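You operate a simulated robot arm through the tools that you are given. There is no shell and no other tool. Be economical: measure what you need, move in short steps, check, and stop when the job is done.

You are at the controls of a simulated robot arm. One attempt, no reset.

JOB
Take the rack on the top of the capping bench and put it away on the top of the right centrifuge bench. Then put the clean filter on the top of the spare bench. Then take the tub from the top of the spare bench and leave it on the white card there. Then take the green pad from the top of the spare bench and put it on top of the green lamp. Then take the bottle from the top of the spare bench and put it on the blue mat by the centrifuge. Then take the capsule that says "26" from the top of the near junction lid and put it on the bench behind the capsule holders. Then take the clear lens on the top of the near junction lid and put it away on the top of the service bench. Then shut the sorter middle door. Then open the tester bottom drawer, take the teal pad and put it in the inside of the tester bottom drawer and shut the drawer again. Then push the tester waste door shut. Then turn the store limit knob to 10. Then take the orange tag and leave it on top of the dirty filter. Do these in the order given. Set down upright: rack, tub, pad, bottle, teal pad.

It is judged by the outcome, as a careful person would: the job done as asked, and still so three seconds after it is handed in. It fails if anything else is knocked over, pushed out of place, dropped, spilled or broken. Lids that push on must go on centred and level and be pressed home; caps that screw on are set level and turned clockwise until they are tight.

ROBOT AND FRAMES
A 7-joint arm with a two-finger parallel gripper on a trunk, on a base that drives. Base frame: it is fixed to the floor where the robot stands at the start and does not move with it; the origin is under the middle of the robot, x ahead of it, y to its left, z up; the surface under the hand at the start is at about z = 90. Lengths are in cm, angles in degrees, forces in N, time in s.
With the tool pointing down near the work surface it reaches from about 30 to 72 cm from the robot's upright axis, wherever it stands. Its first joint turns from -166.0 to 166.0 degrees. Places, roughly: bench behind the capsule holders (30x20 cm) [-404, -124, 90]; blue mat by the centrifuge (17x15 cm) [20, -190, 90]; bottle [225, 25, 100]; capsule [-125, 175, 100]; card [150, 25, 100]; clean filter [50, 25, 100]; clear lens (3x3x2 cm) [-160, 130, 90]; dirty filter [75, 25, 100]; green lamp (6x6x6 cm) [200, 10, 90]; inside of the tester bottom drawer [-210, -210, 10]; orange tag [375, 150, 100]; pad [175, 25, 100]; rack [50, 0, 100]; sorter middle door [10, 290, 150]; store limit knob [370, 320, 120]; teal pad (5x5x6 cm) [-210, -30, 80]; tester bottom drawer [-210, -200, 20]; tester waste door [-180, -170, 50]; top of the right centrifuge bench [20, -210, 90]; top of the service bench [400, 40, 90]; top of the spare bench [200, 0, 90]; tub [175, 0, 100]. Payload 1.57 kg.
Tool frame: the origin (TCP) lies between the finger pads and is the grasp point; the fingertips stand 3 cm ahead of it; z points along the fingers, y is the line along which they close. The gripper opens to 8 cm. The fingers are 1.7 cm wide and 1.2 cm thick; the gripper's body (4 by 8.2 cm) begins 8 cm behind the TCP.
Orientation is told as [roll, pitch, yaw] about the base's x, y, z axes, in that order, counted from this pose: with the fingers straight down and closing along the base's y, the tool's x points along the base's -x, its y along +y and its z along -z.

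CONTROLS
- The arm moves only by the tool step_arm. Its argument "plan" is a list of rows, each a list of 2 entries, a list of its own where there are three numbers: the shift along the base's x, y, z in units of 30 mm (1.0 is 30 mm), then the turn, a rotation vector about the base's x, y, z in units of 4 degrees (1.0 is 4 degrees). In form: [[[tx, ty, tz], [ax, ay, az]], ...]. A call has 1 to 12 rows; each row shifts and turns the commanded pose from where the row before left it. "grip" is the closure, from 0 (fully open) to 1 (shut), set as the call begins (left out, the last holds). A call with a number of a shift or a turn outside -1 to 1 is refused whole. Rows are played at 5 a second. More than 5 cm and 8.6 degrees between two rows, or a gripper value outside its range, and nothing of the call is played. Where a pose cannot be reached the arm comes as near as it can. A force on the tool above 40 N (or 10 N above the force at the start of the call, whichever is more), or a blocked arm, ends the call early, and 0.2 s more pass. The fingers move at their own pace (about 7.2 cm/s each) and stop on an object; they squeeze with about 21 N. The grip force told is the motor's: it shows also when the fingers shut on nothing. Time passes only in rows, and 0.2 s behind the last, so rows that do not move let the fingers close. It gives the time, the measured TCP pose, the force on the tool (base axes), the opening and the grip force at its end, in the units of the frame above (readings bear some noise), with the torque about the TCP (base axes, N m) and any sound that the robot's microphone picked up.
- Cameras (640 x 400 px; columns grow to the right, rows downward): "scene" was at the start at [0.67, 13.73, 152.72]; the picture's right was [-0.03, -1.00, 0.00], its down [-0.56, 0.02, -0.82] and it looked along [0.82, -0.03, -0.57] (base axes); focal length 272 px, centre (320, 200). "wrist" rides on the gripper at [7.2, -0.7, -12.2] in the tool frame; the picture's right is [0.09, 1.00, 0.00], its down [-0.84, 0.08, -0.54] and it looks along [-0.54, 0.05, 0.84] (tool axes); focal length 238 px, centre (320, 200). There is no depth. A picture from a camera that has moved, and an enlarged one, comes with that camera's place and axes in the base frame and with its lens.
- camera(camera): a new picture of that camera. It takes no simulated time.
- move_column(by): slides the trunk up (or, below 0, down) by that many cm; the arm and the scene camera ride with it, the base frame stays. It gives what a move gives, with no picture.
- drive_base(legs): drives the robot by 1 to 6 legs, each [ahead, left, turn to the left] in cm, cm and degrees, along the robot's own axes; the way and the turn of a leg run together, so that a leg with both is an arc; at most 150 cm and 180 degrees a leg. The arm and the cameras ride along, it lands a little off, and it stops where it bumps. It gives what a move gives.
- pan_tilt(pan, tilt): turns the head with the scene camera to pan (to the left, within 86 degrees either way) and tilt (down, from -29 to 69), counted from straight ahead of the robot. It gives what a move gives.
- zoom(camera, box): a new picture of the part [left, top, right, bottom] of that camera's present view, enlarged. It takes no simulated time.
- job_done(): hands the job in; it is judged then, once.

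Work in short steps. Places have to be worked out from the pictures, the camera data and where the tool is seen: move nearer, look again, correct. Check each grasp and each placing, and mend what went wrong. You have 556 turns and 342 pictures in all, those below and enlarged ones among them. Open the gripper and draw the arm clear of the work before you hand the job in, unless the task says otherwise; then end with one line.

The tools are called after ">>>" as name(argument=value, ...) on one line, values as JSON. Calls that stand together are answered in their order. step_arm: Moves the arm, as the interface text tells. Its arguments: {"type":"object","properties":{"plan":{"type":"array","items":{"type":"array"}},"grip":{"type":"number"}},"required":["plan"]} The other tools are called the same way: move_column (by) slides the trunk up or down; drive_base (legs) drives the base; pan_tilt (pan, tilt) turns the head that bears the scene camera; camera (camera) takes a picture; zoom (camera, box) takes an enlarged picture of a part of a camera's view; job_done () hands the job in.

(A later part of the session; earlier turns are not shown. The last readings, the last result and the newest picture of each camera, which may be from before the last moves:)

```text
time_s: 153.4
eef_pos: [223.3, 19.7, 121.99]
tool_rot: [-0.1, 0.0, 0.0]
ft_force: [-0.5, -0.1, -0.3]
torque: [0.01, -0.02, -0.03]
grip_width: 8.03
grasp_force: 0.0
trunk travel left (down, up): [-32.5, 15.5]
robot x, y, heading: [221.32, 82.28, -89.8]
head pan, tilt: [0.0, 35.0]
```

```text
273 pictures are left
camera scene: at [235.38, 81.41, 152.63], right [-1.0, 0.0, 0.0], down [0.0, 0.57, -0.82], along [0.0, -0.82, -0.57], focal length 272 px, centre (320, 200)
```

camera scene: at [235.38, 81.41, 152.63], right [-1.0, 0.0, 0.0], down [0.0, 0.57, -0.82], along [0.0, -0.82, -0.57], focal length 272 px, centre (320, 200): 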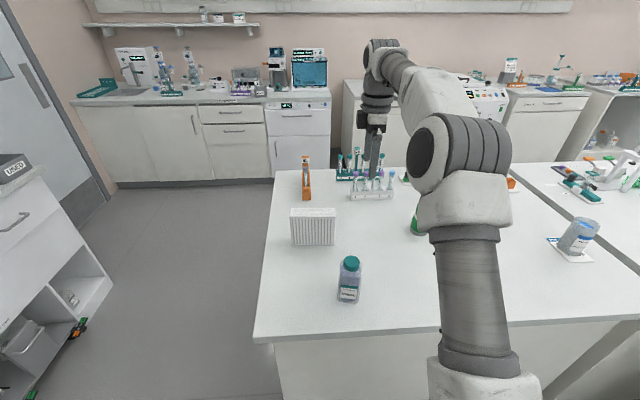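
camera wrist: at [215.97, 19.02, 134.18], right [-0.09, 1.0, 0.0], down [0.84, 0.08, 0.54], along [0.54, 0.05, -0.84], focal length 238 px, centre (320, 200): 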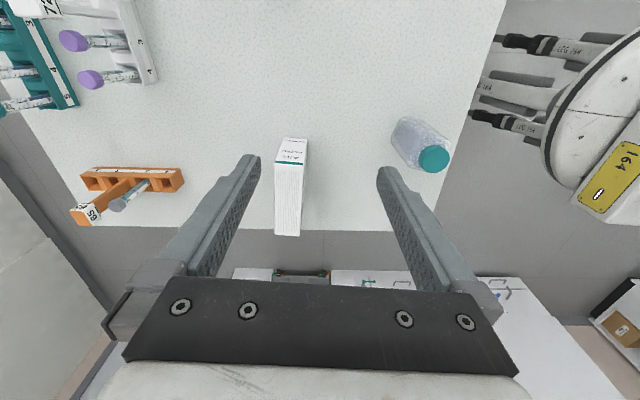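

Bottle ≈ (228, 36), top z≈103. I move above it.

>>> step_arm(plan=[[[0.26, 0.9, -0.4], [0, 0, 0]], [[0.26, 0.9, -0.4], [0, 0, 0]], [[0.26, 0.9, -0.4], [0, 0, 0]], [[0.26, 0.9, -0.4], [0, 0, 0]], [[0.26, 0.9, -0.4], [0, 0, 0]], [[0.26, 0.9, -0.4], [0, 0, 0]]])

>>> camera(camera="wrist")

>>> zoom(camera="scene", box=[270, 200, 430, 320])

```text
time_s: 154.8
eef_pos: [227.91, 35.77, 114.82]
tool_rot: [-0.1, -0.1, 0.0]
ft_force: [0.7, -0.6, 0.0]
torque: [-0.01, 0.0, 0.02]
grip_width: 7.98
grasp_force: 0.0
trunk travel left (down, up): [-32.5, 15.5]
robot x, y, heading: [221.43, 82.1, -89.8]
head pan, tilt: [0.0, 35.0]
```

```text
272 pictures are left
camera wrist: at [220.55, 35.11, 127.13], right [-0.09, 1.0, 0.0], down [0.84, 0.08, 0.54], along [0.54, 0.05, -0.84], focal length 238 px, centre (320, 200)
```

wrist: 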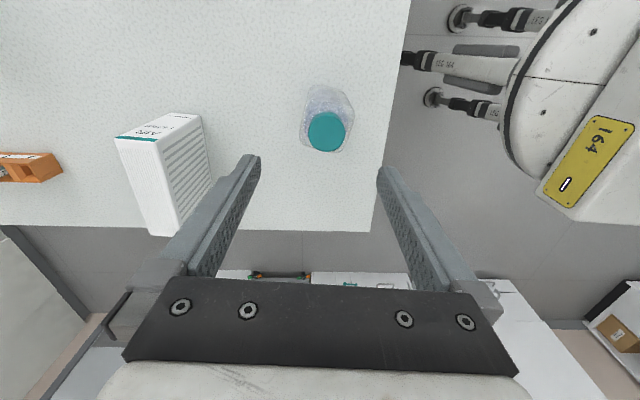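

```text
3.33 times, centred on (350, 260) of scene
camera zoom: at [235.38, 81.41, 152.63], right [-1.0, 0.0, 0.0], down [0.0, 0.57, -0.82], along [0.0, -0.82, -0.57], focal length 906 px, centre (220, 0)
```

zoom: 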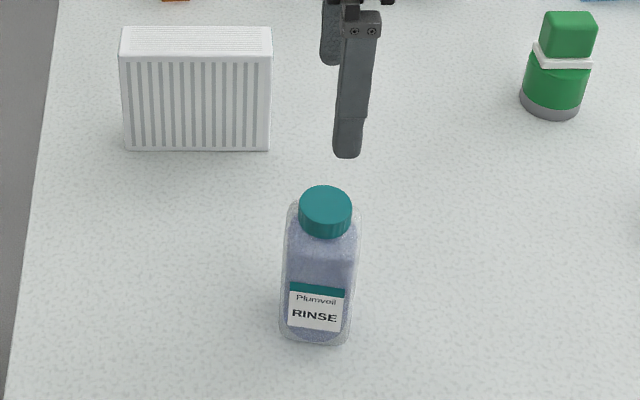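

Bottle: centre (227.7, 36.3), body ~5.3 cm square, yaw ≈ −6°. I align, descend to z≈97 on the body and close.

>>> step_arm(plan=[[[-0.05, 0.15, -0.9], [0, 0, -0.8]], [[0, 0, -0.9], [0, 0, -0.6]], [[0, 0, -0.9], [0, 0, 0]], [[0, 0, -0.9], [0, 0, 0]], [[0, 0, -0.9], [0, 0, 0]], [[0, 0, -0.9], [0, 0, 0]], [[0, 0, -0.5], [0, 0, 0]]])

>>> camera(camera="wrist")

>>> step_arm(plan=[[[0, 0, 0], [0, 0, 0]], [[0, 0, 0], [0, 0, 0]], [[0, 0, 0], [0, 0, 0]], [[0, 0, 0], [0, 0, 0]]], grip=1)

>>> camera(camera="scene")

```text
time_s: 156.4
eef_pos: [227.75, 36.5, 97.18]
tool_rot: [-0.2, -0.1, -5.6]
ft_force: [0.0, 0.4, -0.1]
torque: [-0.02, 0.01, 0.01]
grip_width: 8.0
grasp_force: 0.0
trunk travel left (down, up): [-32.5, 15.5]
robot x, y, heading: [221.58, 82.05, -90.0]
head pan, tilt: [0.0, 35.0]
```

```text
270 pictures are left
camera wrist: at [220.45, 36.51, 109.37], right [0.01, 1.0, 0.0], down [0.84, 0.0, 0.54], along [0.54, 0.0, -0.84], focal length 238 px, centre (320, 200)
```

wrist: 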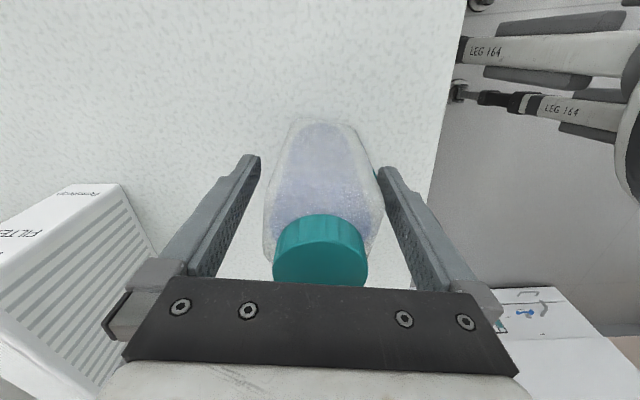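

```text
time_s: 157.4
eef_pos: [227.73, 36.48, 97.24]
tool_rot: [0.0, 0.0, -5.6]
ft_force: [0.3, 0.4, -0.1]
torque: [0.0, 0.01, -0.01]
grip_width: 5.67
grasp_force: 20.9
trunk travel left (down, up): [-32.5, 15.5]
robot x, y, heading: [221.73, 81.93, -90.0]
head pan, tilt: [0.0, 35.0]
```

```text
269 pictures are left
camera scene: at [235.38, 81.39, 152.62], right [-1.0, 0.0, 0.0], down [0.0, 0.57, -0.82], along [0.0, -0.82, -0.57], focal length 272 px, centre (320, 200)
```

scene: 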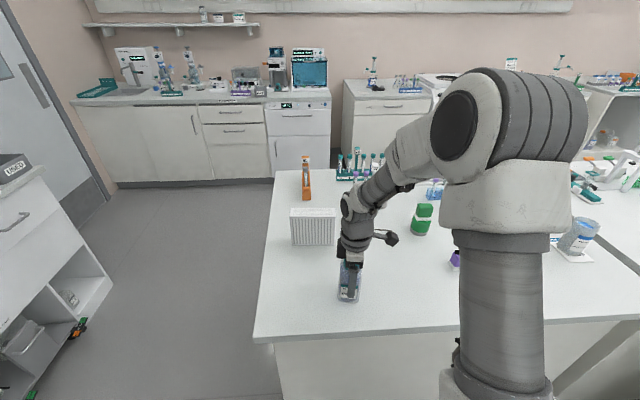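

Firmly held. I lift, back away, and drive round the far end of the spare bench (gap x 252–372).

>>> step_arm(plan=[[[0, 0, 0.5], [0, 0, 0]], [[0, 0, 0.9], [0, 0, 0]], [[0, 0, 0.9], [0, 0, 0]], [[0, 0, 0.9], [0, 0, 0]], [[0, 0, 0.9], [0, 0, 0]], [[0, 0, 0.9], [0, 0, 0]], [[0, 0, 0.9], [0, 0, 0]], [[0, 0, 0.9], [0, 0, 0]]])

>>> drive_base(legs=[[-30, 0, 0], [0, 88, 0]])

>>> pan_tilt(pan=0, tilt=30)

>>> camera(camera="scene")

```text
time_s: 159.2
eef_pos: [227.87, 36.24, 117.3]
tool_rot: [0.0, -0.1, -5.6]
ft_force: [0.0, 0.7, -2.0]
torque: [0.02, 0.03, -0.01]
grip_width: 5.69
grasp_force: 21.2
trunk travel left (down, up): [-32.5, 15.5]
robot x, y, heading: [221.22, 82.36, -89.9]
head pan, tilt: [0.0, 35.0]
```

```text
time_s: 168.2
eef_pos: [315.36, 66.65, 117.39]
tool_rot: [0.0, -0.1, -5.6]
ft_force: [0.6, -0.1, -2.3]
torque: [-0.01, 0.0, 0.02]
grip_width: 5.62
grasp_force: 21.3
trunk travel left (down, up): [-32.5, 15.5]
robot x, y, heading: [309.26, 112.37, -89.8]
head pan, tilt: [0.0, 35.0]
```

```text
time_s: 168.9
eef_pos: [315.35, 66.52, 117.28]
tool_rot: [0.0, -0.2, -5.5]
ft_force: [0.1, -0.2, -1.9]
torque: [-0.01, 0.01, 0.01]
grip_width: 5.63
grasp_force: 20.8
trunk travel left (down, up): [-32.5, 15.5]
robot x, y, heading: [308.99, 112.4, -89.8]
head pan, tilt: [0.0, 30.0]
```

```text
268 pictures are left
camera scene: at [322.81, 111.33, 153.4], right [-1.0, 0.0, 0.0], down [0.0, 0.5, -0.87], along [0.0, -0.87, -0.5], focal length 272 px, centre (320, 200)
```

scene: 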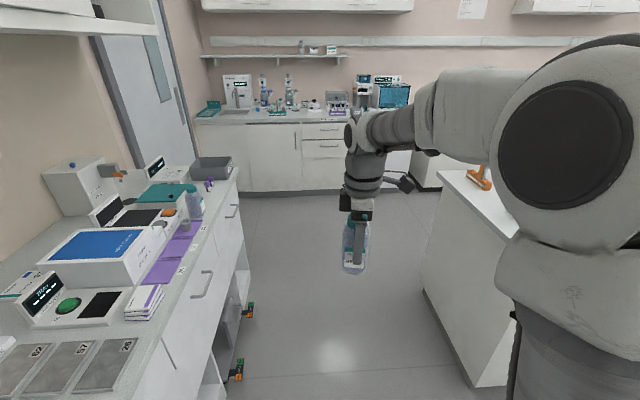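

The gap is clear. I drive through and along the right aisle to the centrifuge bench.

>>> drive_base(legs=[[150, 0, 0], [70, 0, 0]])

>>> drive_base(legs=[[0, -145, 0], [0, -143, 0]])

>>> pan_tilt(pan=0, tilt=42)

>>> camera(camera="scene")

```text
time_s: 183.7
eef_pos: [322.24, -157.96, 117.26]
tool_rot: [-0.1, 0.0, -3.9]
ft_force: [-0.2, 0.3, -2.0]
torque: [0.02, 0.02, -0.01]
grip_width: 5.62
grasp_force: 21.4
trunk travel left (down, up): [-32.5, 15.5]
robot x, y, heading: [314.63, -112.01, -88.2]
head pan, tilt: [0.0, 30.0]
```

```text
time_s: 205.0
eef_pos: [38.74, -171.72, 117.32]
tool_rot: [0.0, -0.1, -2.6]
ft_force: [-0.3, 0.2, -1.9]
torque: [0.03, 0.03, 0.0]
grip_width: 5.6
grasp_force: 21.4
trunk travel left (down, up): [-32.5, 15.5]
robot x, y, heading: [29.67, -126.51, -86.6]
head pan, tilt: [0.0, 30.0]
```

```text
time_s: 205.7
eef_pos: [38.63, -171.75, 117.28]
tool_rot: [0.0, -0.1, -2.5]
ft_force: [0.4, 0.0, -2.0]
torque: [0.0, 0.03, -0.01]
grip_width: 5.57
grasp_force: 20.9
trunk travel left (down, up): [-32.5, 15.5]
robot x, y, heading: [30.26, -126.39, -86.6]
head pan, tilt: [0.0, 42.0]
```

```text
267 pictures are left
camera scene: at [43.68, -125.93, 151.58], right [-1.0, -0.06, 0.0], down [-0.04, 0.67, -0.74], along [0.04, -0.74, -0.67], focal length 272 px, centre (320, 200)
```

scene: 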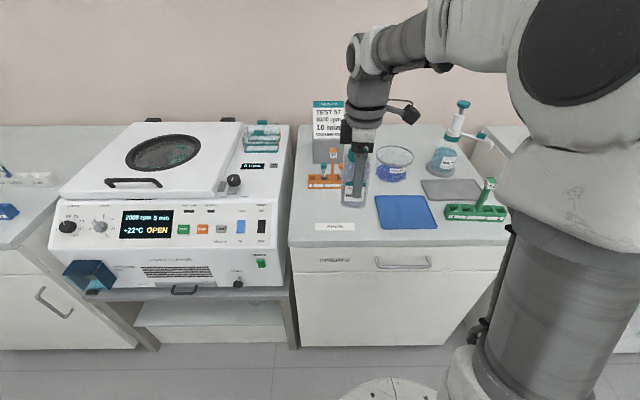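

The mat's centre is ≈ (20, −190.3). I carry the bottle over it.

>>> step_arm(plan=[[[-0.78, -0.77, 0], [0, 0, 0.1]], [[-0.78, -0.77, 0], [0, 0, 0.1]], [[-0.78, -0.77, 0], [0, 0, 0.1]], [[-0.78, -0.77, 0], [0, 0, 0.1]], [[-0.78, -0.77, 0], [0, 0, 0.1]], [[-0.78, -0.77, 0], [0, 0, 0.1]], [[-0.78, -0.77, 0], [0, 0, 0]], [[-0.78, -0.77, 0], [0, 0, 0]], [[0, 0, -0.8], [0, 0, 0]], [[0, 0, -0.8], [0, 0, 0]], [[0, 0, -0.8], [0, 0, 0]]])

>>> camera(camera="wrist")

>>> zoom(camera="scene", box=[290, 90, 530, 250])

```text
time_s: 208.1
eef_pos: [19.87, -190.31, 110.33]
tool_rot: [-0.1, -0.1, -0.1]
ft_force: [-0.6, 0.3, -2.4]
torque: [0.03, 0.03, 0.01]
grip_width: 5.58
grasp_force: 20.0
trunk travel left (down, up): [-32.5, 15.5]
robot x, y, heading: [30.07, -126.63, -86.7]
head pan, tilt: [0.0, 42.0]
```

```text
266 pictures are left
camera wrist: at [12.66, -190.95, 122.47], right [-0.09, 1.0, 0.0], down [0.84, 0.08, 0.54], along [0.54, 0.05, -0.84], focal length 238 px, centre (320, 200)
```

wrist: 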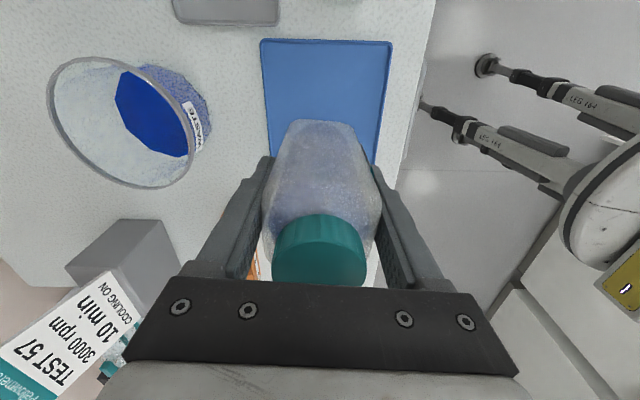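

```text
2.50 times, centred on (410, 170) of scene
camera zoom: at [43.67, -125.94, 151.58], right [-1.0, -0.06, 0.0], down [-0.04, 0.67, -0.74], along [0.04, -0.74, -0.67], focal length 680 px, centre (95, 275)
```

zoom: 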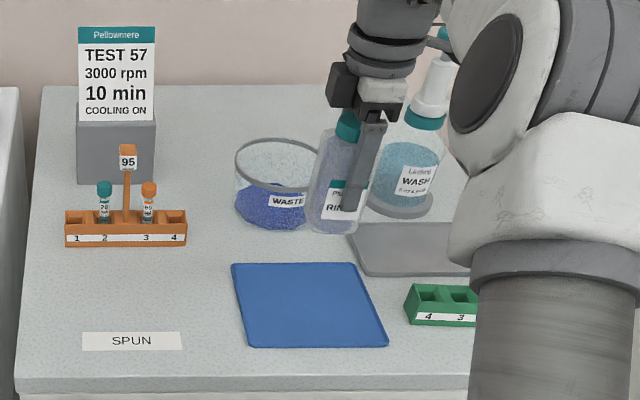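

Centred over the mat. I lower to just above it.

>>> step_arm(plan=[[[0, 0, -0.9], [0, 0, 0]], [[0, 0, -0.9], [0, 0, 0]], [[0, 0, -0.9], [0, 0, 0]], [[0, 0, -0.9], [0, 0, 0]], [[0, 0, -0.4], [0, 0, 0]]])

>>> zoom(camera="scene", box=[290, 90, 530, 250])

```text
time_s: 209.3
eef_pos: [19.88, -190.09, 98.08]
tool_rot: [-0.1, -0.1, -0.1]
ft_force: [-0.2, 0.1, -2.9]
torque: [-0.03, -0.02, 0.02]
grip_width: 5.58
grasp_force: 21.0
trunk travel left (down, up): [-32.5, 15.5]
robot x, y, heading: [29.96, -126.56, -86.7]
head pan, tilt: [0.0, 42.0]
```

```text
2.50 times, centred on (410, 170) of scene
camera zoom: at [43.68, -125.94, 151.58], right [-1.0, -0.06, 0.0], down [-0.04, 0.67, -0.74], along [0.04, -0.74, -0.67], focal length 680 px, centre (95, 275)
```

zoom: 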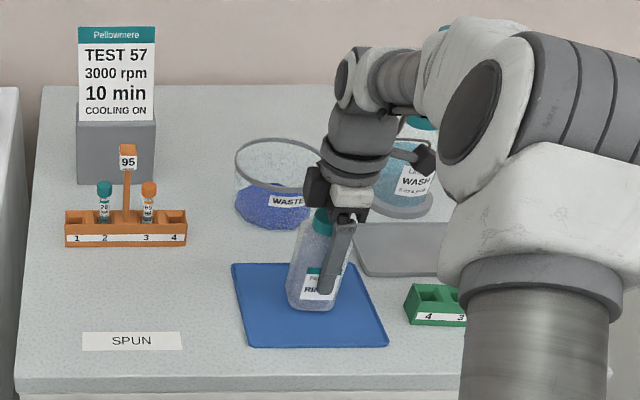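

>>> step_arm(plan=[[[0, 0, -0.1], [0, 0, 0]], [[0, 0, -0.07], [0, 0, 0]], [[0, 0, -0.05], [0, 0, 0]]])

```text
time_s: 210.1
eef_pos: [19.97, -190.23, 97.52]
tool_rot: [-0.2, -0.1, -0.1]
ft_force: [1.1, 1.9, 6.3]
torque: [0.28, -0.27, 0.02]
grip_width: 5.59
grasp_force: 20.8
trunk travel left (down, up): [-32.5, 15.5]
robot x, y, heading: [29.83, -126.3, -86.8]
head pan, tilt: [0.0, 42.0]
```

Contact reached. I release and rise straight up.

>>> step_arm(plan=[[[0, 0, -0.02], [0, 0, 0]], [[0, 0, 0], [0, 0, 0]], [[0, 0, 0], [0, 0, 0]], [[0, 0, 0.3], [0, 0, 0]], [[0, 0, 0.9], [0, 0, 0]], [[0, 0, 0.9], [0, 0, 0]], [[0, 0, 0.9], [0, 0, 0]], [[0, 0, 0.9], [0, 0, 0]], [[0, 0, 0.9], [0, 0, 0]], [[0, 0, 0.9], [0, 0, 0]]], grip=0)

>>> zoom(camera="scene", box=[290, 90, 530, 250])

```text
time_s: 212.3
eef_pos: [19.82, -189.95, 114.48]
tool_rot: [0.0, 0.0, 0.0]
ft_force: [0.2, 0.5, -0.6]
torque: [-0.02, -0.02, 0.03]
grip_width: 7.99
grasp_force: 0.1
trunk travel left (down, up): [-32.5, 15.5]
robot x, y, heading: [30.05, -126.2, -86.8]
head pan, tilt: [0.0, 42.0]
```

```text
2.50 times, centred on (410, 170) of scene
camera zoom: at [43.68, -125.91, 151.57], right [-1.0, -0.06, 0.0], down [-0.04, 0.67, -0.74], along [0.04, -0.74, -0.67], focal length 680 px, centre (95, 275)
```

zoom: 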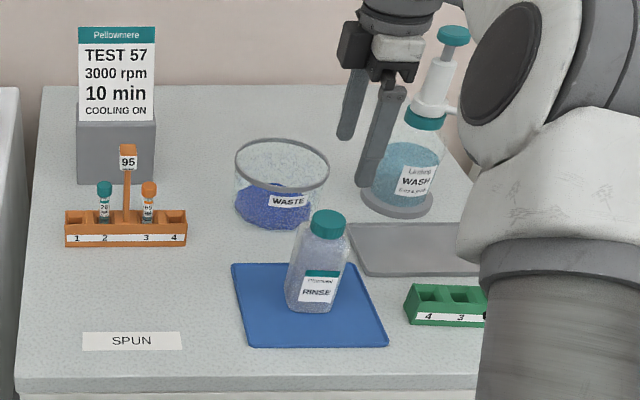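

The bottle stands upright on the mat. Next the capsule "26" on the near junction lid (around [−125, 175]). I raise and draw in the arm, then drive to the open floor near (−40, 5) and turn to look.

>>> step_arm(plan=[[[0, 0.9, 0.6], [0, 0, 0]], [[0, 0.9, 0.6], [0, 0, 0]], [[0, 0.9, 0.6], [0, 0, 0]], [[0, 0.9, 0.6], [0, 0, 0]], [[0, 0.9, 0.6], [0, 0, 0]], [[0, 0.9, 0.6], [0, 0, 0]]])

>>> drive_base(legs=[[-10, 0, -3], [0, -70, 0], [-120, 0, 0], [0, 0, -120]])

>>> pan_tilt(pan=0, tilt=30)

>>> camera(camera="scene")

```text
time_s: 213.7
eef_pos: [20.05, -173.92, 125.43]
tool_rot: [-0.1, -0.1, -0.1]
ft_force: [-0.7, 0.4, -1.0]
torque: [0.02, -0.02, 0.0]
grip_width: 7.99
grasp_force: 0.0
trunk travel left (down, up): [-32.5, 15.5]
robot x, y, heading: [30.06, -126.49, -86.5]
head pan, tilt: [0.0, 42.0]
```

```text
time_s: 234.7
eef_pos: [-76.31, 35.91, 125.51]
tool_rot: [-0.1, -0.2, -123.3]
ft_force: [0.3, -0.2, 1.3]
torque: [0.0, -0.01, 0.06]
grip_width: 8.02
grasp_force: 0.1
trunk travel left (down, up): [-32.5, 15.5]
robot x, y, heading: [-41.71, 1.69, 150.0]
head pan, tilt: [0.0, 42.0]
```

```text
time_s: 235.5
eef_pos: [-76.42, 35.98, 125.58]
tool_rot: [-0.1, 0.0, -123.3]
ft_force: [0.0, 0.7, -0.1]
torque: [0.02, -0.01, -0.03]
grip_width: 8.02
grasp_force: 0.1
trunk travel left (down, up): [-32.5, 15.5]
robot x, y, heading: [-41.67, 1.65, 150.3]
head pan, tilt: [0.0, 30.0]
```

```text
262 pictures are left
camera scene: at [-49.8, -9.95, 153.4], right [0.5, 0.87, 0.0], down [0.43, -0.25, -0.87], along [-0.75, 0.43, -0.5], focal length 272 px, centre (320, 200)
```

scene: 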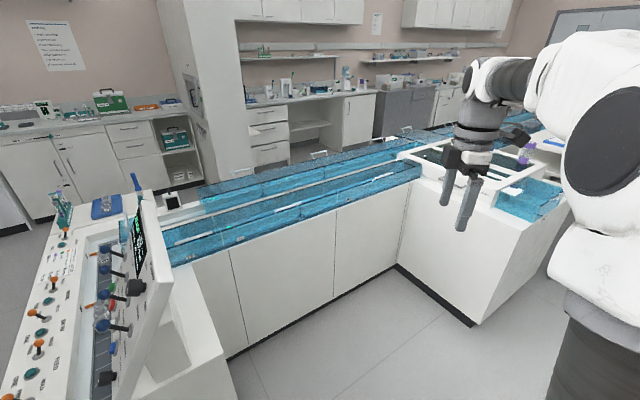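

>>> pan_tilt(pan=-45, tilt=25)

>>> camera(camera="scene")

```text
time_s: 236.6
eef_pos: [-76.36, 35.96, 125.59]
tool_rot: [0.0, -0.1, -123.3]
ft_force: [0.1, -0.1, -0.9]
torque: [-0.02, -0.01, 0.01]
grip_width: 8.02
grasp_force: 0.1
trunk travel left (down, up): [-32.5, 15.5]
robot x, y, heading: [-41.47, 1.33, 150.2]
head pan, tilt: [-45.0, 25.0]
```

```text
261 pictures are left
camera scene: at [-44.37, -5.57, 154.2], right [0.97, 0.26, 0.0], down [0.11, -0.41, -0.91], along [-0.24, 0.87, -0.42], focal length 272 px, centre (320, 200)
```

scene: 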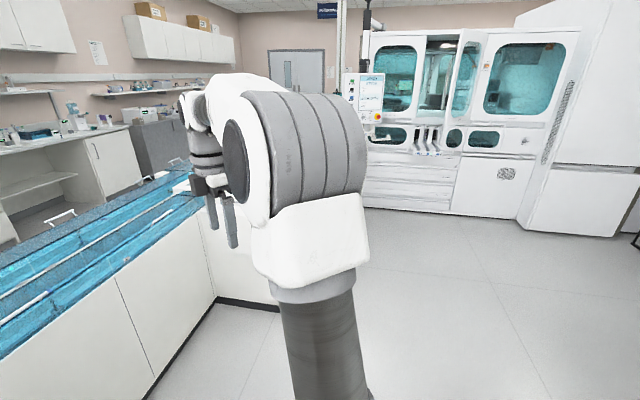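

>>> drive_base(legs=[[0, 0, 30], [0, -130, 0]])

>>> pan_tilt(pan=0, tilt=35)

>>> camera(camera="scene")

```text
time_s: 248.4
eef_pos: [-87.65, 144.49, 125.59]
tool_rot: [-0.2, -0.1, -93.7]
ft_force: [-0.3, 0.1, 1.2]
torque: [-0.01, -0.04, -0.01]
grip_width: 8.02
grasp_force: 0.1
trunk travel left (down, up): [-32.5, 15.5]
robot x, y, heading: [-40.98, 131.95, 179.6]
head pan, tilt: [-45.0, 25.0]
```

```text
time_s: 249.5
eef_pos: [-87.72, 144.51, 125.56]
tool_rot: [-0.2, -0.2, -93.8]
ft_force: [0.3, 0.2, -0.1]
torque: [-0.02, 0.02, 0.01]
grip_width: 8.01
grasp_force: 0.1
trunk travel left (down, up): [-32.5, 15.5]
robot x, y, heading: [-40.51, 131.56, 179.6]
head pan, tilt: [0.0, 35.0]
```

```text
260 pictures are left
camera scene: at [-41.79, 117.64, 152.63], right [0.01, 1.0, 0.0], down [0.57, 0.0, -0.82], along [-0.82, 0.01, -0.57], focal length 272 px, centre (320, 200)
```

scene: 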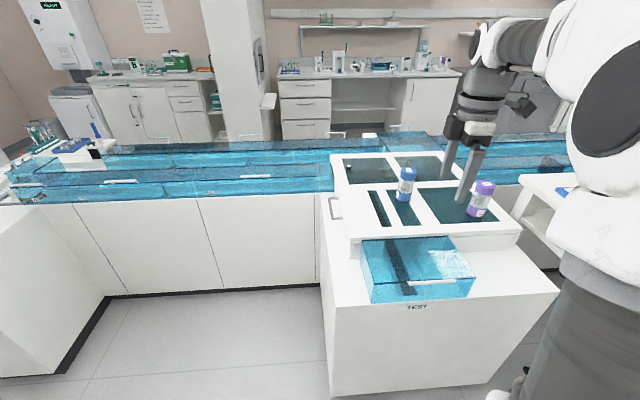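

>>> zoom(camera="scene", box=[310, 130, 550, 310])

>>> camera(camera="wrist")

```text
2.22 times, centred on (430, 220) of scene
camera zoom: at [-41.79, 117.64, 152.63], right [0.01, 1.0, 0.0], down [0.57, 0.0, -0.82], along [-0.82, 0.01, -0.57], focal length 604 px, centre (76, 156)
```

zoom: 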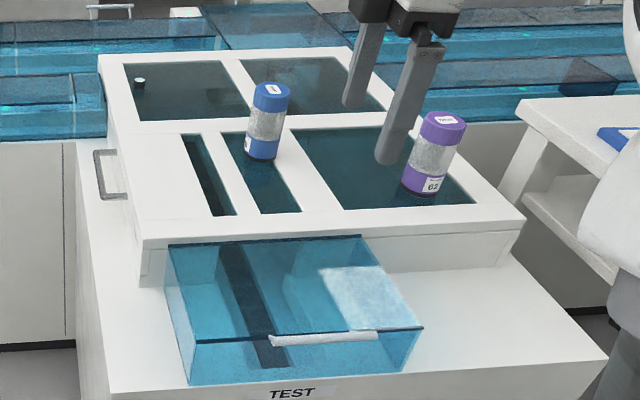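

```text
258 pictures are left
camera wrist: at [-87.93, 151.67, 137.76], right [1.0, 0.03, 0.0], down [0.02, -0.84, 0.54], along [0.01, -0.54, -0.84], focal length 238 px, centre (320, 200)
```

wrist: 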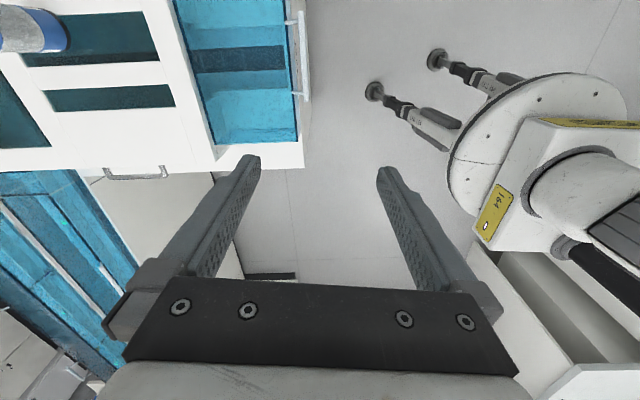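

>>> zoom(camera="scene", box=[395, 160, 445, 205])

>>> zoom(camera="scene", box=[455, 170, 505, 220])

>>> zoom(camera="scene", box=[330, 145, 400, 190])

```text
8.89 times, centred on (420, 182) of scene
camera zoom: at [-41.79, 117.64, 152.63], right [0.01, 1.0, 0.0], down [0.57, 0.0, -0.82], along [-0.82, 0.01, -0.57], focal length 2416 px, centre (-569, 356)
```

zoom: 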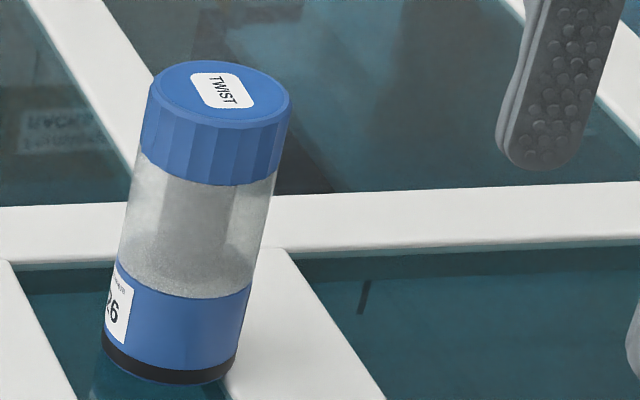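

```text
8.00 times, centred on (480, 195) of scene
camera zoom: at [-41.79, 117.64, 152.63], right [0.01, 1.0, 0.0], down [0.57, 0.0, -0.82], along [-0.82, 0.01, -0.57], focal length 2175 px, centre (-960, 240)
```

zoom: 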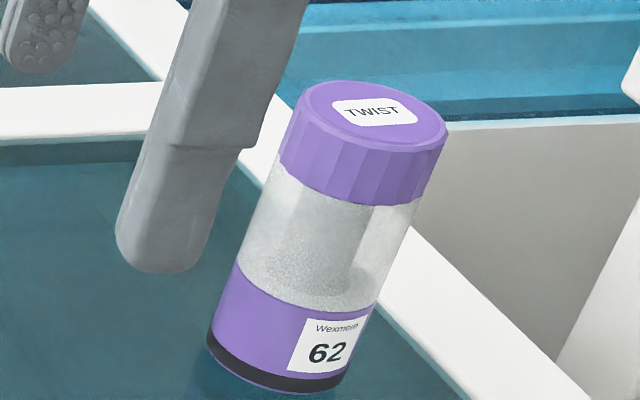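

```text
8.89 times, centred on (365, 168) of scene
camera zoom: at [-41.79, 117.64, 152.63], right [0.01, 1.0, 0.0], down [0.57, 0.0, -0.82], along [-0.82, 0.01, -0.57], focal length 2416 px, centre (-80, 489)
```

zoom: 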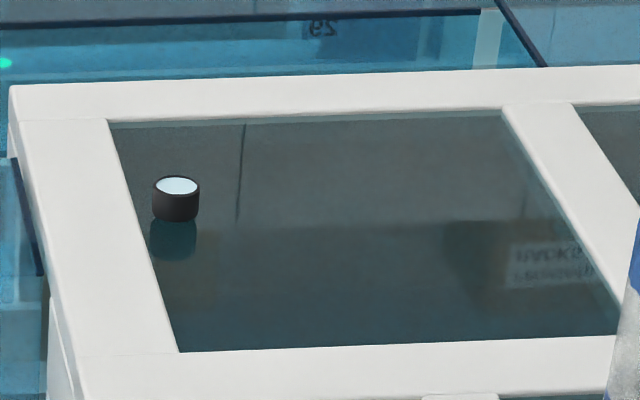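

The blue capsule reads "26"; it stands at about (−129, 151). The lens (black ring) is at about (−157, 132). I drive closer to the junction cabinet.

>>> drive_base(legs=[[12, -14, 0]])

>>> pan_tilt(pan=0, tilt=45)

>>> camera(camera="scene")

>>> camera(camera="wrist")

```text
time_s: 251.2
eef_pos: [-99.65, 158.42, 125.48]
tool_rot: [-0.2, -0.1, -93.8]
ft_force: [-0.3, 0.0, 0.0]
torque: [-0.01, 0.03, -0.04]
grip_width: 7.99
grasp_force: 0.1
trunk travel left (down, up): [-32.5, 15.5]
robot x, y, heading: [-52.82, 145.38, 179.9]
head pan, tilt: [0.0, 35.0]
```

```text
time_s: 251.9
eef_pos: [-99.64, 158.45, 125.59]
tool_rot: [-0.1, -0.1, -93.9]
ft_force: [-1.2, 0.4, -0.1]
torque: [-0.05, -0.01, 0.0]
grip_width: 8.0
grasp_force: 0.0
trunk travel left (down, up): [-32.5, 15.5]
robot x, y, heading: [-52.57, 145.58, 179.7]
head pan, tilt: [0.0, 45.0]
```

```text
254 pictures are left
camera scene: at [-52.99, 131.63, 151.15], right [0.01, 1.0, 0.0], down [0.71, 0.0, -0.71], along [-0.71, 0.0, -0.71], focal length 272 px, centre (320, 200)
```

scene: 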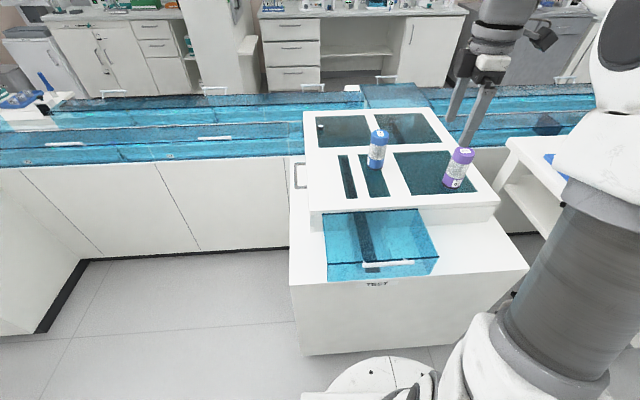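

```text
253 pictures are left
camera wrist: at [-99.83, 165.63, 137.77], right [1.0, 0.03, 0.0], down [0.02, -0.84, 0.54], along [0.01, -0.54, -0.84], focal length 238 px, centre (320, 200)
```

wrist: 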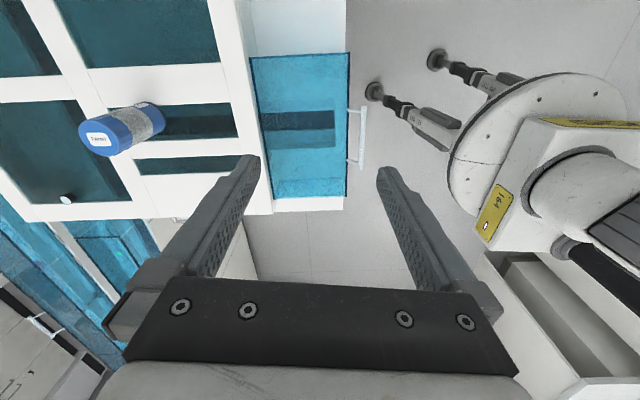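

Capsule 26 ≈ (−131, 152.6), z 90–104. It is ~78 cm off, so I creep forward.

>>> drive_base(legs=[[5, 0, 0]])

>>> drive_base(legs=[[3, 0, 0]])

>>> camera(camera="scene")

```text
time_s: 252.9
eef_pos: [-104.8, 158.39, 125.53]
tool_rot: [0.0, -0.1, -93.8]
ft_force: [0.9, -0.9, 0.1]
torque: [0.03, -0.02, -0.02]
grip_width: 7.98
grasp_force: 0.0
trunk travel left (down, up): [-32.5, 15.5]
robot x, y, heading: [-57.62, 145.56, 179.7]
head pan, tilt: [0.0, 45.0]
```

```text
time_s: 253.9
eef_pos: [-107.12, 158.33, 125.46]
tool_rot: [0.0, -0.1, -93.6]
ft_force: [0.0, 0.3, -0.8]
torque: [0.01, -0.01, -0.04]
grip_width: 8.0
grasp_force: 0.0
trunk travel left (down, up): [-32.5, 15.5]
robot x, y, heading: [-59.99, 145.65, 180.1]
head pan, tilt: [0.0, 45.0]
stopped in leg 1: the robot was blocked; the commanded pose is now the measured one
```

```text
252 pictures are left
camera scene: at [-60.38, 131.7, 151.14], right [0.0, 1.0, 0.0], down [0.71, 0.0, -0.71], along [-0.71, 0.0, -0.71], focal length 272 px, centre (320, 200)
```

scene: 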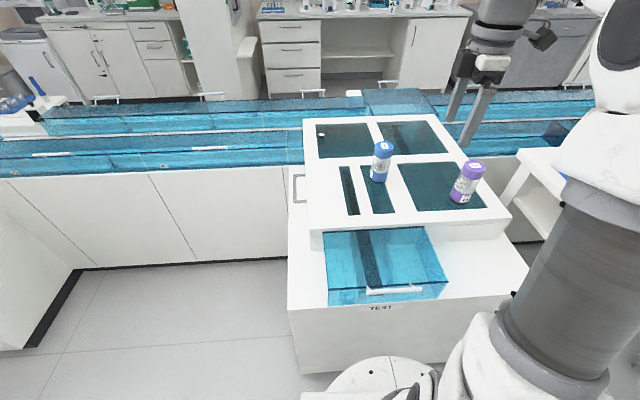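

The base is now as close as it can be (its radius is ~35 cm). I turn the wrist back so the fingers close along y, then tilt the fingers outward 16° to gain reach.

>>> step_arm(plan=[[[0, 0, 0], [0, 0, -1]], [[0, 0, 0], [0, 0, -1]], [[0, 0, 0], [0, 0, -1]], [[0, 0, 0], [0, 0, -1]], [[0, 0, 0], [0, 0, -1]], [[0, 0, 0], [0, 0, -1]], [[0, 0, 0], [0, 0, -1]], [[0, 0, 0], [0, 0, -1]], [[0, 0, 0], [0, 0, -1]], [[0, 0, 0], [0, 0, -1]], [[0, 0, 0], [0, 0, -1]], [[0, 0, 0], [0, 0, -1]]])

>>> step_arm(plan=[[[0, 0, 0], [0, 0, -1]], [[0, 0, 0], [0, 0, -1]], [[0, 0, 0], [0, 0, -1]], [[0, 0, 0], [0, 0, -1]], [[0, 0, 0], [0, 0, -1]], [[0, 0, 0], [0, 0, -1]], [[0, 0, 0], [0, 0, -1]], [[0, 0, 0], [0, 0, -1]], [[0, 0, 0], [0, 0, -1]], [[0, 0, 0], [0, 0, -0.6]]])

>>> step_arm(plan=[[[-0.3, -0.5, 0], [0, 1, 0]], [[-0.3, -0.5, 0], [0, 1, 0]], [[-0.3, -0.5, 0], [0, 1, 0]], [[-0.3, -0.5, 0], [0, 1, 0]]])

>>> camera(camera="wrist")

```text
time_s: 256.5
eef_pos: [-107.06, 158.28, 125.67]
tool_rot: [-0.1, -0.3, -141.6]
ft_force: [0.9, -0.6, -0.8]
torque: [-0.01, 0.0, -0.01]
grip_width: 7.99
grasp_force: 0.0
trunk travel left (down, up): [-32.5, 15.5]
robot x, y, heading: [-59.77, 145.63, 179.7]
head pan, tilt: [0.0, 45.0]
```

```text
time_s: 258.7
eef_pos: [-107.07, 158.21, 125.53]
tool_rot: [0.0, -0.1, 179.9]
ft_force: [0.4, 0.4, -1.1]
torque: [0.01, 0.01, -0.01]
grip_width: 8.02
grasp_force: 0.0
trunk travel left (down, up): [-32.5, 15.5]
robot x, y, heading: [-59.83, 145.63, 179.8]
head pan, tilt: [0.0, 45.0]
```

```text
time_s: 259.7
eef_pos: [-110.74, 152.26, 125.5]
tool_rot: [0.0, -16.4, 180.0]
ft_force: [-0.3, -0.2, 0.0]
torque: [0.01, 0.0, -0.02]
grip_width: 8.0
grasp_force: 0.1
trunk travel left (down, up): [-32.5, 15.5]
robot x, y, heading: [-60.18, 145.45, 179.6]
head pan, tilt: [0.0, 45.0]
```

```text
251 pictures are left
camera wrist: at [-100.52, 152.92, 135.26], right [0.09, -1.0, -0.03], down [-0.65, -0.08, 0.75], along [-0.75, -0.05, -0.66], focal length 238 px, centre (320, 200)
```

wrist: 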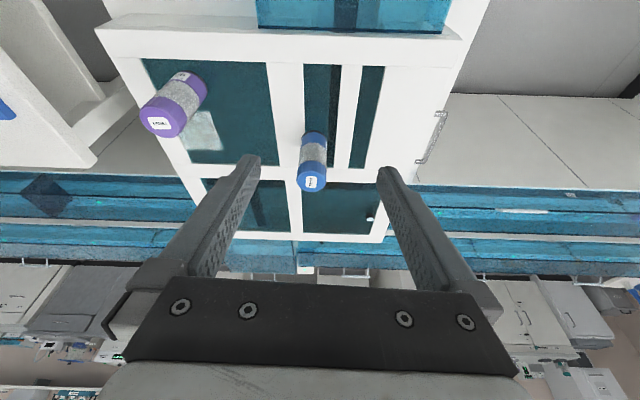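

Capsule at (−131.3, 152.6) confirmed. I move above it at z≈109.

>>> step_arm(plan=[[[-0.97, 0.02, -0.4], [0, 0, 0]], [[-0.97, 0.02, -0.6], [0, 0, 0]], [[-0.97, 0.02, -0.8], [0, 0, 0]], [[-0.97, 0.02, -0.8], [0, 0, 0]], [[-0.97, 0.02, -0.9], [0, 0, 0]], [[-0.97, 0.02, -0.9], [0, 0, 0]], [[-0.97, 0, -0.7], [0, 0, 0]]])

>>> camera(camera="wrist")

>>> zoom(camera="scene", box=[290, 80, 530, 240])

```text
time_s: 261.3
eef_pos: [-130.91, 152.84, 110.18]
tool_rot: [0.0, -16.2, 180.0]
ft_force: [-0.4, -0.3, 0.7]
torque: [0.02, 0.03, 0.0]
grip_width: 8.01
grasp_force: 0.1
trunk travel left (down, up): [-32.5, 15.5]
robot x, y, heading: [-60.27, 145.89, 179.6]
head pan, tilt: [0.0, 45.0]
```

```text
250 pictures are left
camera wrist: at [-120.68, 153.48, 119.91], right [0.09, -1.0, -0.03], down [-0.65, -0.08, 0.75], along [-0.75, -0.05, -0.66], focal length 238 px, centre (320, 200)
```

wrist: 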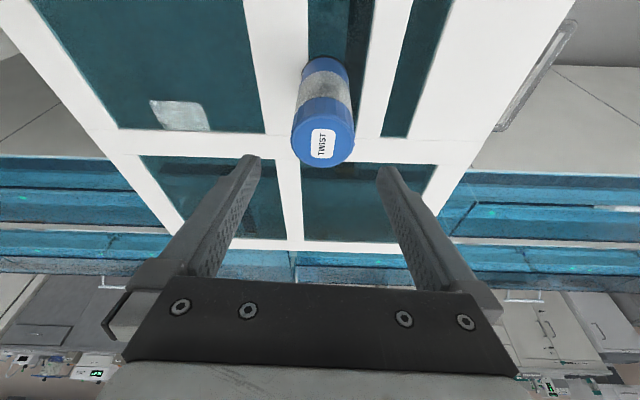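

```text
2.50 times, centred on (410, 160) of scene
camera zoom: at [-60.35, 131.7, 151.15], right [0.0, 1.0, 0.0], down [0.71, 0.0, -0.71], along [-0.71, 0.0, -0.71], focal length 680 px, centre (95, 300)
```

zoom: 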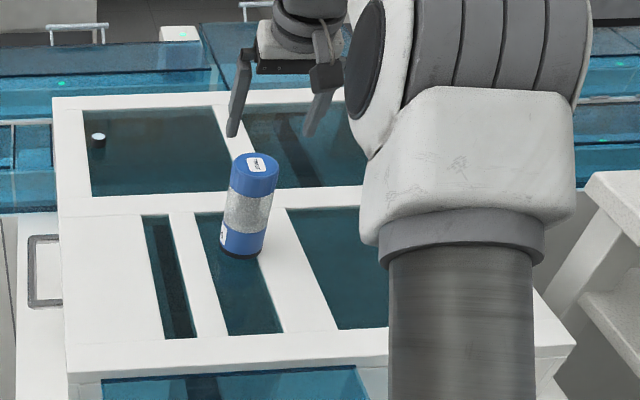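

I descend around the capsule to z≈97.5 at x≈−132.2.

>>> step_arm(plan=[[[-0.15, -0.03, -0.8], [0, 0, 0]], [[-0.15, 0, -0.9], [0, 0, 0]], [[-0.1, 0, -0.9], [0, 0, 0]], [[0, 0, -0.9], [0, 0, 0]], [[0, 0, -0.7], [0, 0, 0]]])

>>> camera(camera="wrist")

```text
time_s: 262.5
eef_pos: [-132.14, 152.72, 97.54]
tool_rot: [0.0, -16.0, -179.9]
ft_force: [0.7, -0.3, 0.5]
torque: [-0.02, -0.01, -0.01]
grip_width: 7.99
grasp_force: 0.0
trunk travel left (down, up): [-32.5, 15.5]
robot x, y, heading: [-60.15, 145.82, 179.8]
head pan, tilt: [0.0, 45.0]
```

```text
248 pictures are left
camera wrist: at [-121.93, 153.35, 107.29], right [0.09, -1.0, -0.03], down [-0.65, -0.08, 0.75], along [-0.75, -0.05, -0.66], focal length 238 px, centre (320, 200)
```

wrist: 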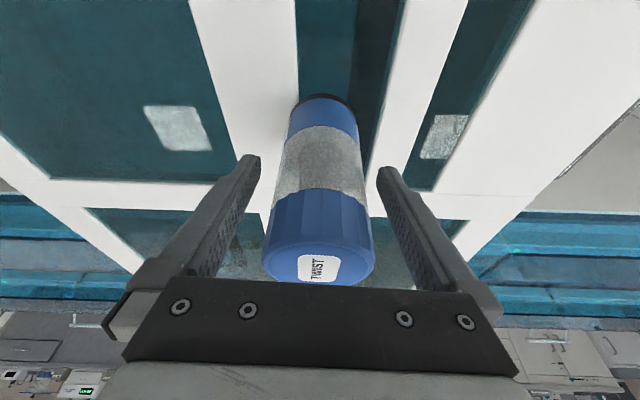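

Straddled. Close and lift.

>>> step_arm(plan=[[[0, 0, 0], [0, 0, 0]], [[0, 0, 0], [0, 0, 0]], [[0, 0, 0], [0, 0, 0]], [[0, 0, 0], [0, 0, 0]]], grip=1)

>>> step_arm(plan=[[[0, 0, 0.4], [0, 0, 0]], [[0, 0, 0.8], [0, 0, 0]], [[0, 0, 0.8], [0, 0, 0]], [[0, 0, 0.8], [0, 0, 0]]])

>>> camera(camera="wrist")

>>> zoom(camera="scene", box=[290, 80, 530, 240])

```text
time_s: 263.5
eef_pos: [-132.22, 152.62, 97.49]
tool_rot: [0.0, -16.1, 180.0]
ft_force: [-0.1, -1.4, -0.2]
torque: [-0.08, 0.0, 0.04]
grip_width: 5.86
grasp_force: 20.9
trunk travel left (down, up): [-32.5, 15.5]
robot x, y, heading: [-60.02, 145.49, 179.6]
head pan, tilt: [0.0, 45.0]
```

```text
time_s: 264.5
eef_pos: [-132.09, 152.35, 105.69]
tool_rot: [0.0, -16.1, 180.0]
ft_force: [0.1, -0.1, -1.8]
torque: [-0.01, -0.03, -0.02]
grip_width: 5.86
grasp_force: 21.0
trunk travel left (down, up): [-32.5, 15.5]
robot x, y, heading: [-59.65, 145.46, 179.9]
head pan, tilt: [0.0, 45.0]
```

```text
247 pictures are left
camera wrist: at [-121.77, 153.05, 115.38], right [0.09, -1.0, -0.03], down [-0.65, -0.08, 0.75], along [-0.75, -0.05, -0.66], focal length 238 px, centre (320, 200)
```

wrist: 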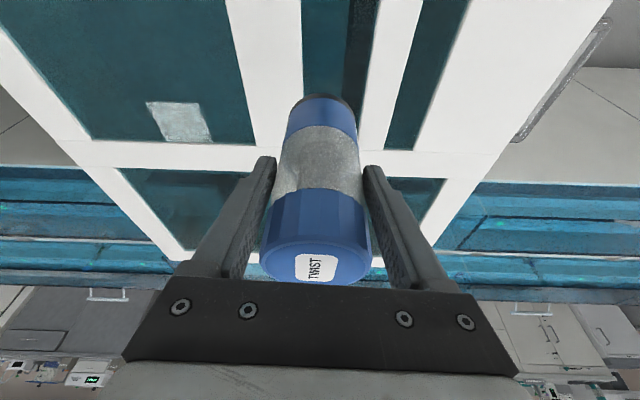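

```text
2.50 times, centred on (410, 160) of scene
camera zoom: at [-60.37, 131.7, 151.14], right [0.0, 1.0, 0.0], down [0.71, 0.0, -0.71], along [-0.71, 0.0, -0.71], focal length 680 px, centre (95, 300)
```

zoom: 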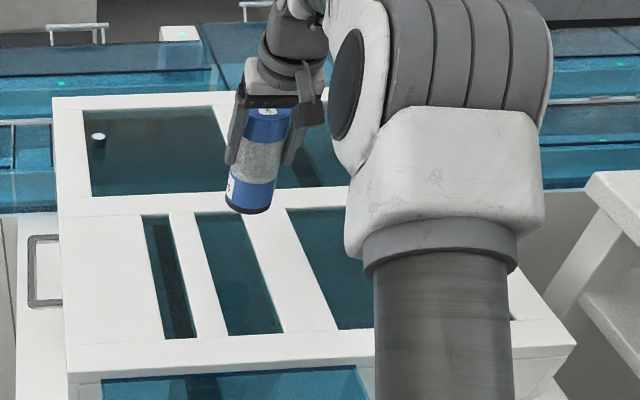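

Capsule 26 is up and hanging vertical. I lift more, draw in, back off, and drive to where I can look along −x for a way to the bench at (−404, −124).

>>> step_arm(plan=[[[0.3, 0, 0.9], [0, 0, 0]], [[0.5, 0, 0.9], [0, 0, 0]], [[0.9, 0, 0.7], [0, 0, 0]], [[0.9, 0, 0.3], [0, 0, 0]], [[0.9, 0, 0.3], [0, 0, 0]], [[0.9, 0, 0.3], [0, 0, 0]], [[0.9, -0.3, 0], [0, 0, 0]], [[0.9, -0.3, 0], [0, 0, 0]]])

>>> drive_base(legs=[[-18, 0, 0], [0, 140, 0], [0, 110, 0]])

>>> pan_tilt(pan=0, tilt=20)

>>> camera(camera="scene")

```text
time_s: 266.3
eef_pos: [-113.62, 150.96, 116.03]
tool_rot: [0.0, -16.1, -180.0]
ft_force: [0.5, 0.2, -2.1]
torque: [-0.01, -0.02, -0.04]
grip_width: 5.87
grasp_force: 20.8
trunk travel left (down, up): [-32.5, 15.5]
robot x, y, heading: [-60.21, 145.54, 179.9]
head pan, tilt: [0.0, 45.0]
```

```text
time_s: 281.1
eef_pos: [-94.84, -10.9, 116.15]
tool_rot: [-1.3, -16.3, 179.9]
ft_force: [-0.2, 2.7, -0.7]
torque: [-0.03, 0.0, 0.01]
grip_width: 5.82
grasp_force: 20.3
trunk travel left (down, up): [-32.5, 15.5]
robot x, y, heading: [-41.29, -17.19, -179.5]
head pan, tilt: [0.0, 45.0]
stopped in leg 3: the force on the tool passed its limit at 54 N (the readings are from after the stop); the commanded pose is now the measured one
```

```text
time_s: 282.0
eef_pos: [-94.94, -10.95, 116.05]
tool_rot: [-1.1, -16.3, 179.8]
ft_force: [-0.6, 7.0, -1.5]
torque: [-0.02, -0.02, 0.0]
grip_width: 5.81
grasp_force: 21.2
trunk travel left (down, up): [-32.5, 15.5]
robot x, y, heading: [-41.29, -17.38, -179.4]
head pan, tilt: [0.0, 20.0]
```

```text
245 pictures are left
camera scene: at [-42.56, -31.2, 155.01], right [-0.01, 1.0, 0.0], down [0.34, 0.0, -0.94], along [-0.94, -0.01, -0.34], focal length 272 px, centre (320, 200)
```

scene: 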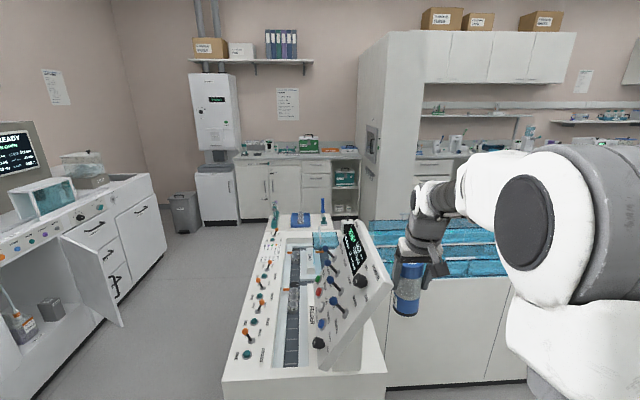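

The capsule/hand touched the console's raised panel. I move back away from it at once and inspect.

>>> drive_base(legs=[[0, -12, 0]])

>>> camera(camera="scene")

>>> zoom(camera="scene", box=[220, 190, 440, 370])

>>> camera(camera="wrist")

```text
time_s: 283.5
eef_pos: [-94.98, 0.6, 116.06]
tool_rot: [-1.1, -16.2, 180.0]
ft_force: [-0.7, -0.2, -1.8]
torque: [-0.03, -0.04, 0.01]
grip_width: 5.81
grasp_force: 21.0
trunk travel left (down, up): [-32.5, 15.5]
robot x, y, heading: [-41.29, -5.25, -179.2]
head pan, tilt: [0.0, 20.0]
```

```text
244 pictures are left
camera scene: at [-42.67, -19.49, 155.01], right [-0.01, 1.0, 0.0], down [0.34, 0.0, -0.94], along [-0.94, -0.01, -0.34], focal length 272 px, centre (320, 200)
```

scene: 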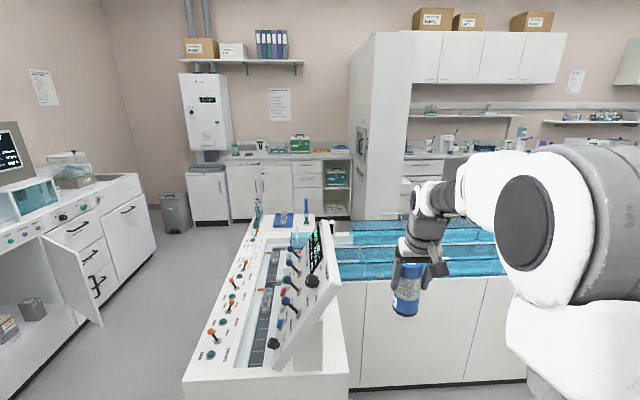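

```text
2.22 times, centred on (330, 280) of scene
camera zoom: at [-42.67, -19.49, 155.01], right [-0.01, 1.0, 0.0], down [0.34, 0.0, -0.94], along [-0.94, -0.01, -0.34], focal length 604 px, centre (298, 22)
```

zoom: 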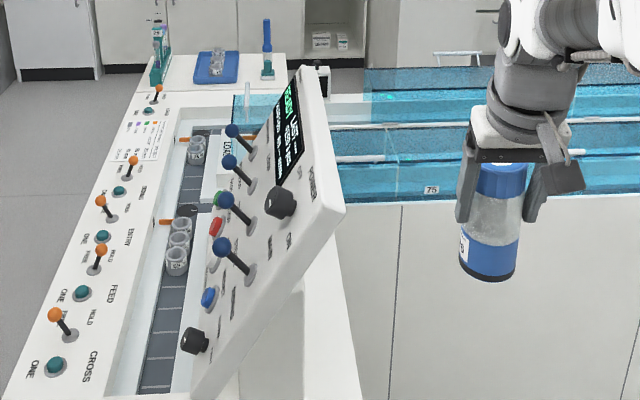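

```text
242 pictures are left
camera wrist: at [-84.77, 1.06, 125.83], right [0.08, -1.0, -0.04], down [-0.65, -0.09, 0.75], along [-0.75, -0.03, -0.66], focal length 238 px, centre (320, 200)
```

wrist: 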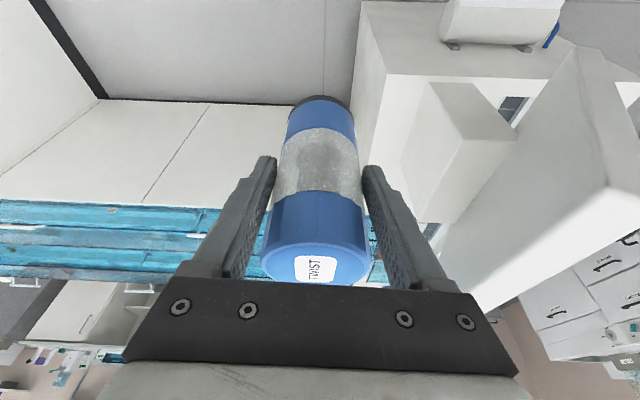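

Only the back of the fixed panel was touched; the capsule is still firm and nothing is displaced. I zoom on the far bench.

>>> zoom(camera="scene", box=[180, 120, 360, 220])

```text
3.56 times, centred on (270, 170) of scene
camera zoom: at [-42.67, -19.49, 155.01], right [-0.01, 1.0, 0.0], down [0.34, 0.0, -0.94], along [-0.94, -0.01, -0.34], focal length 967 px, centre (498, 307)
```

zoom: 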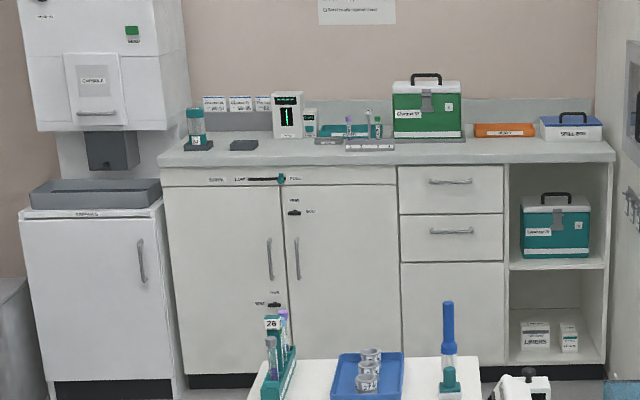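

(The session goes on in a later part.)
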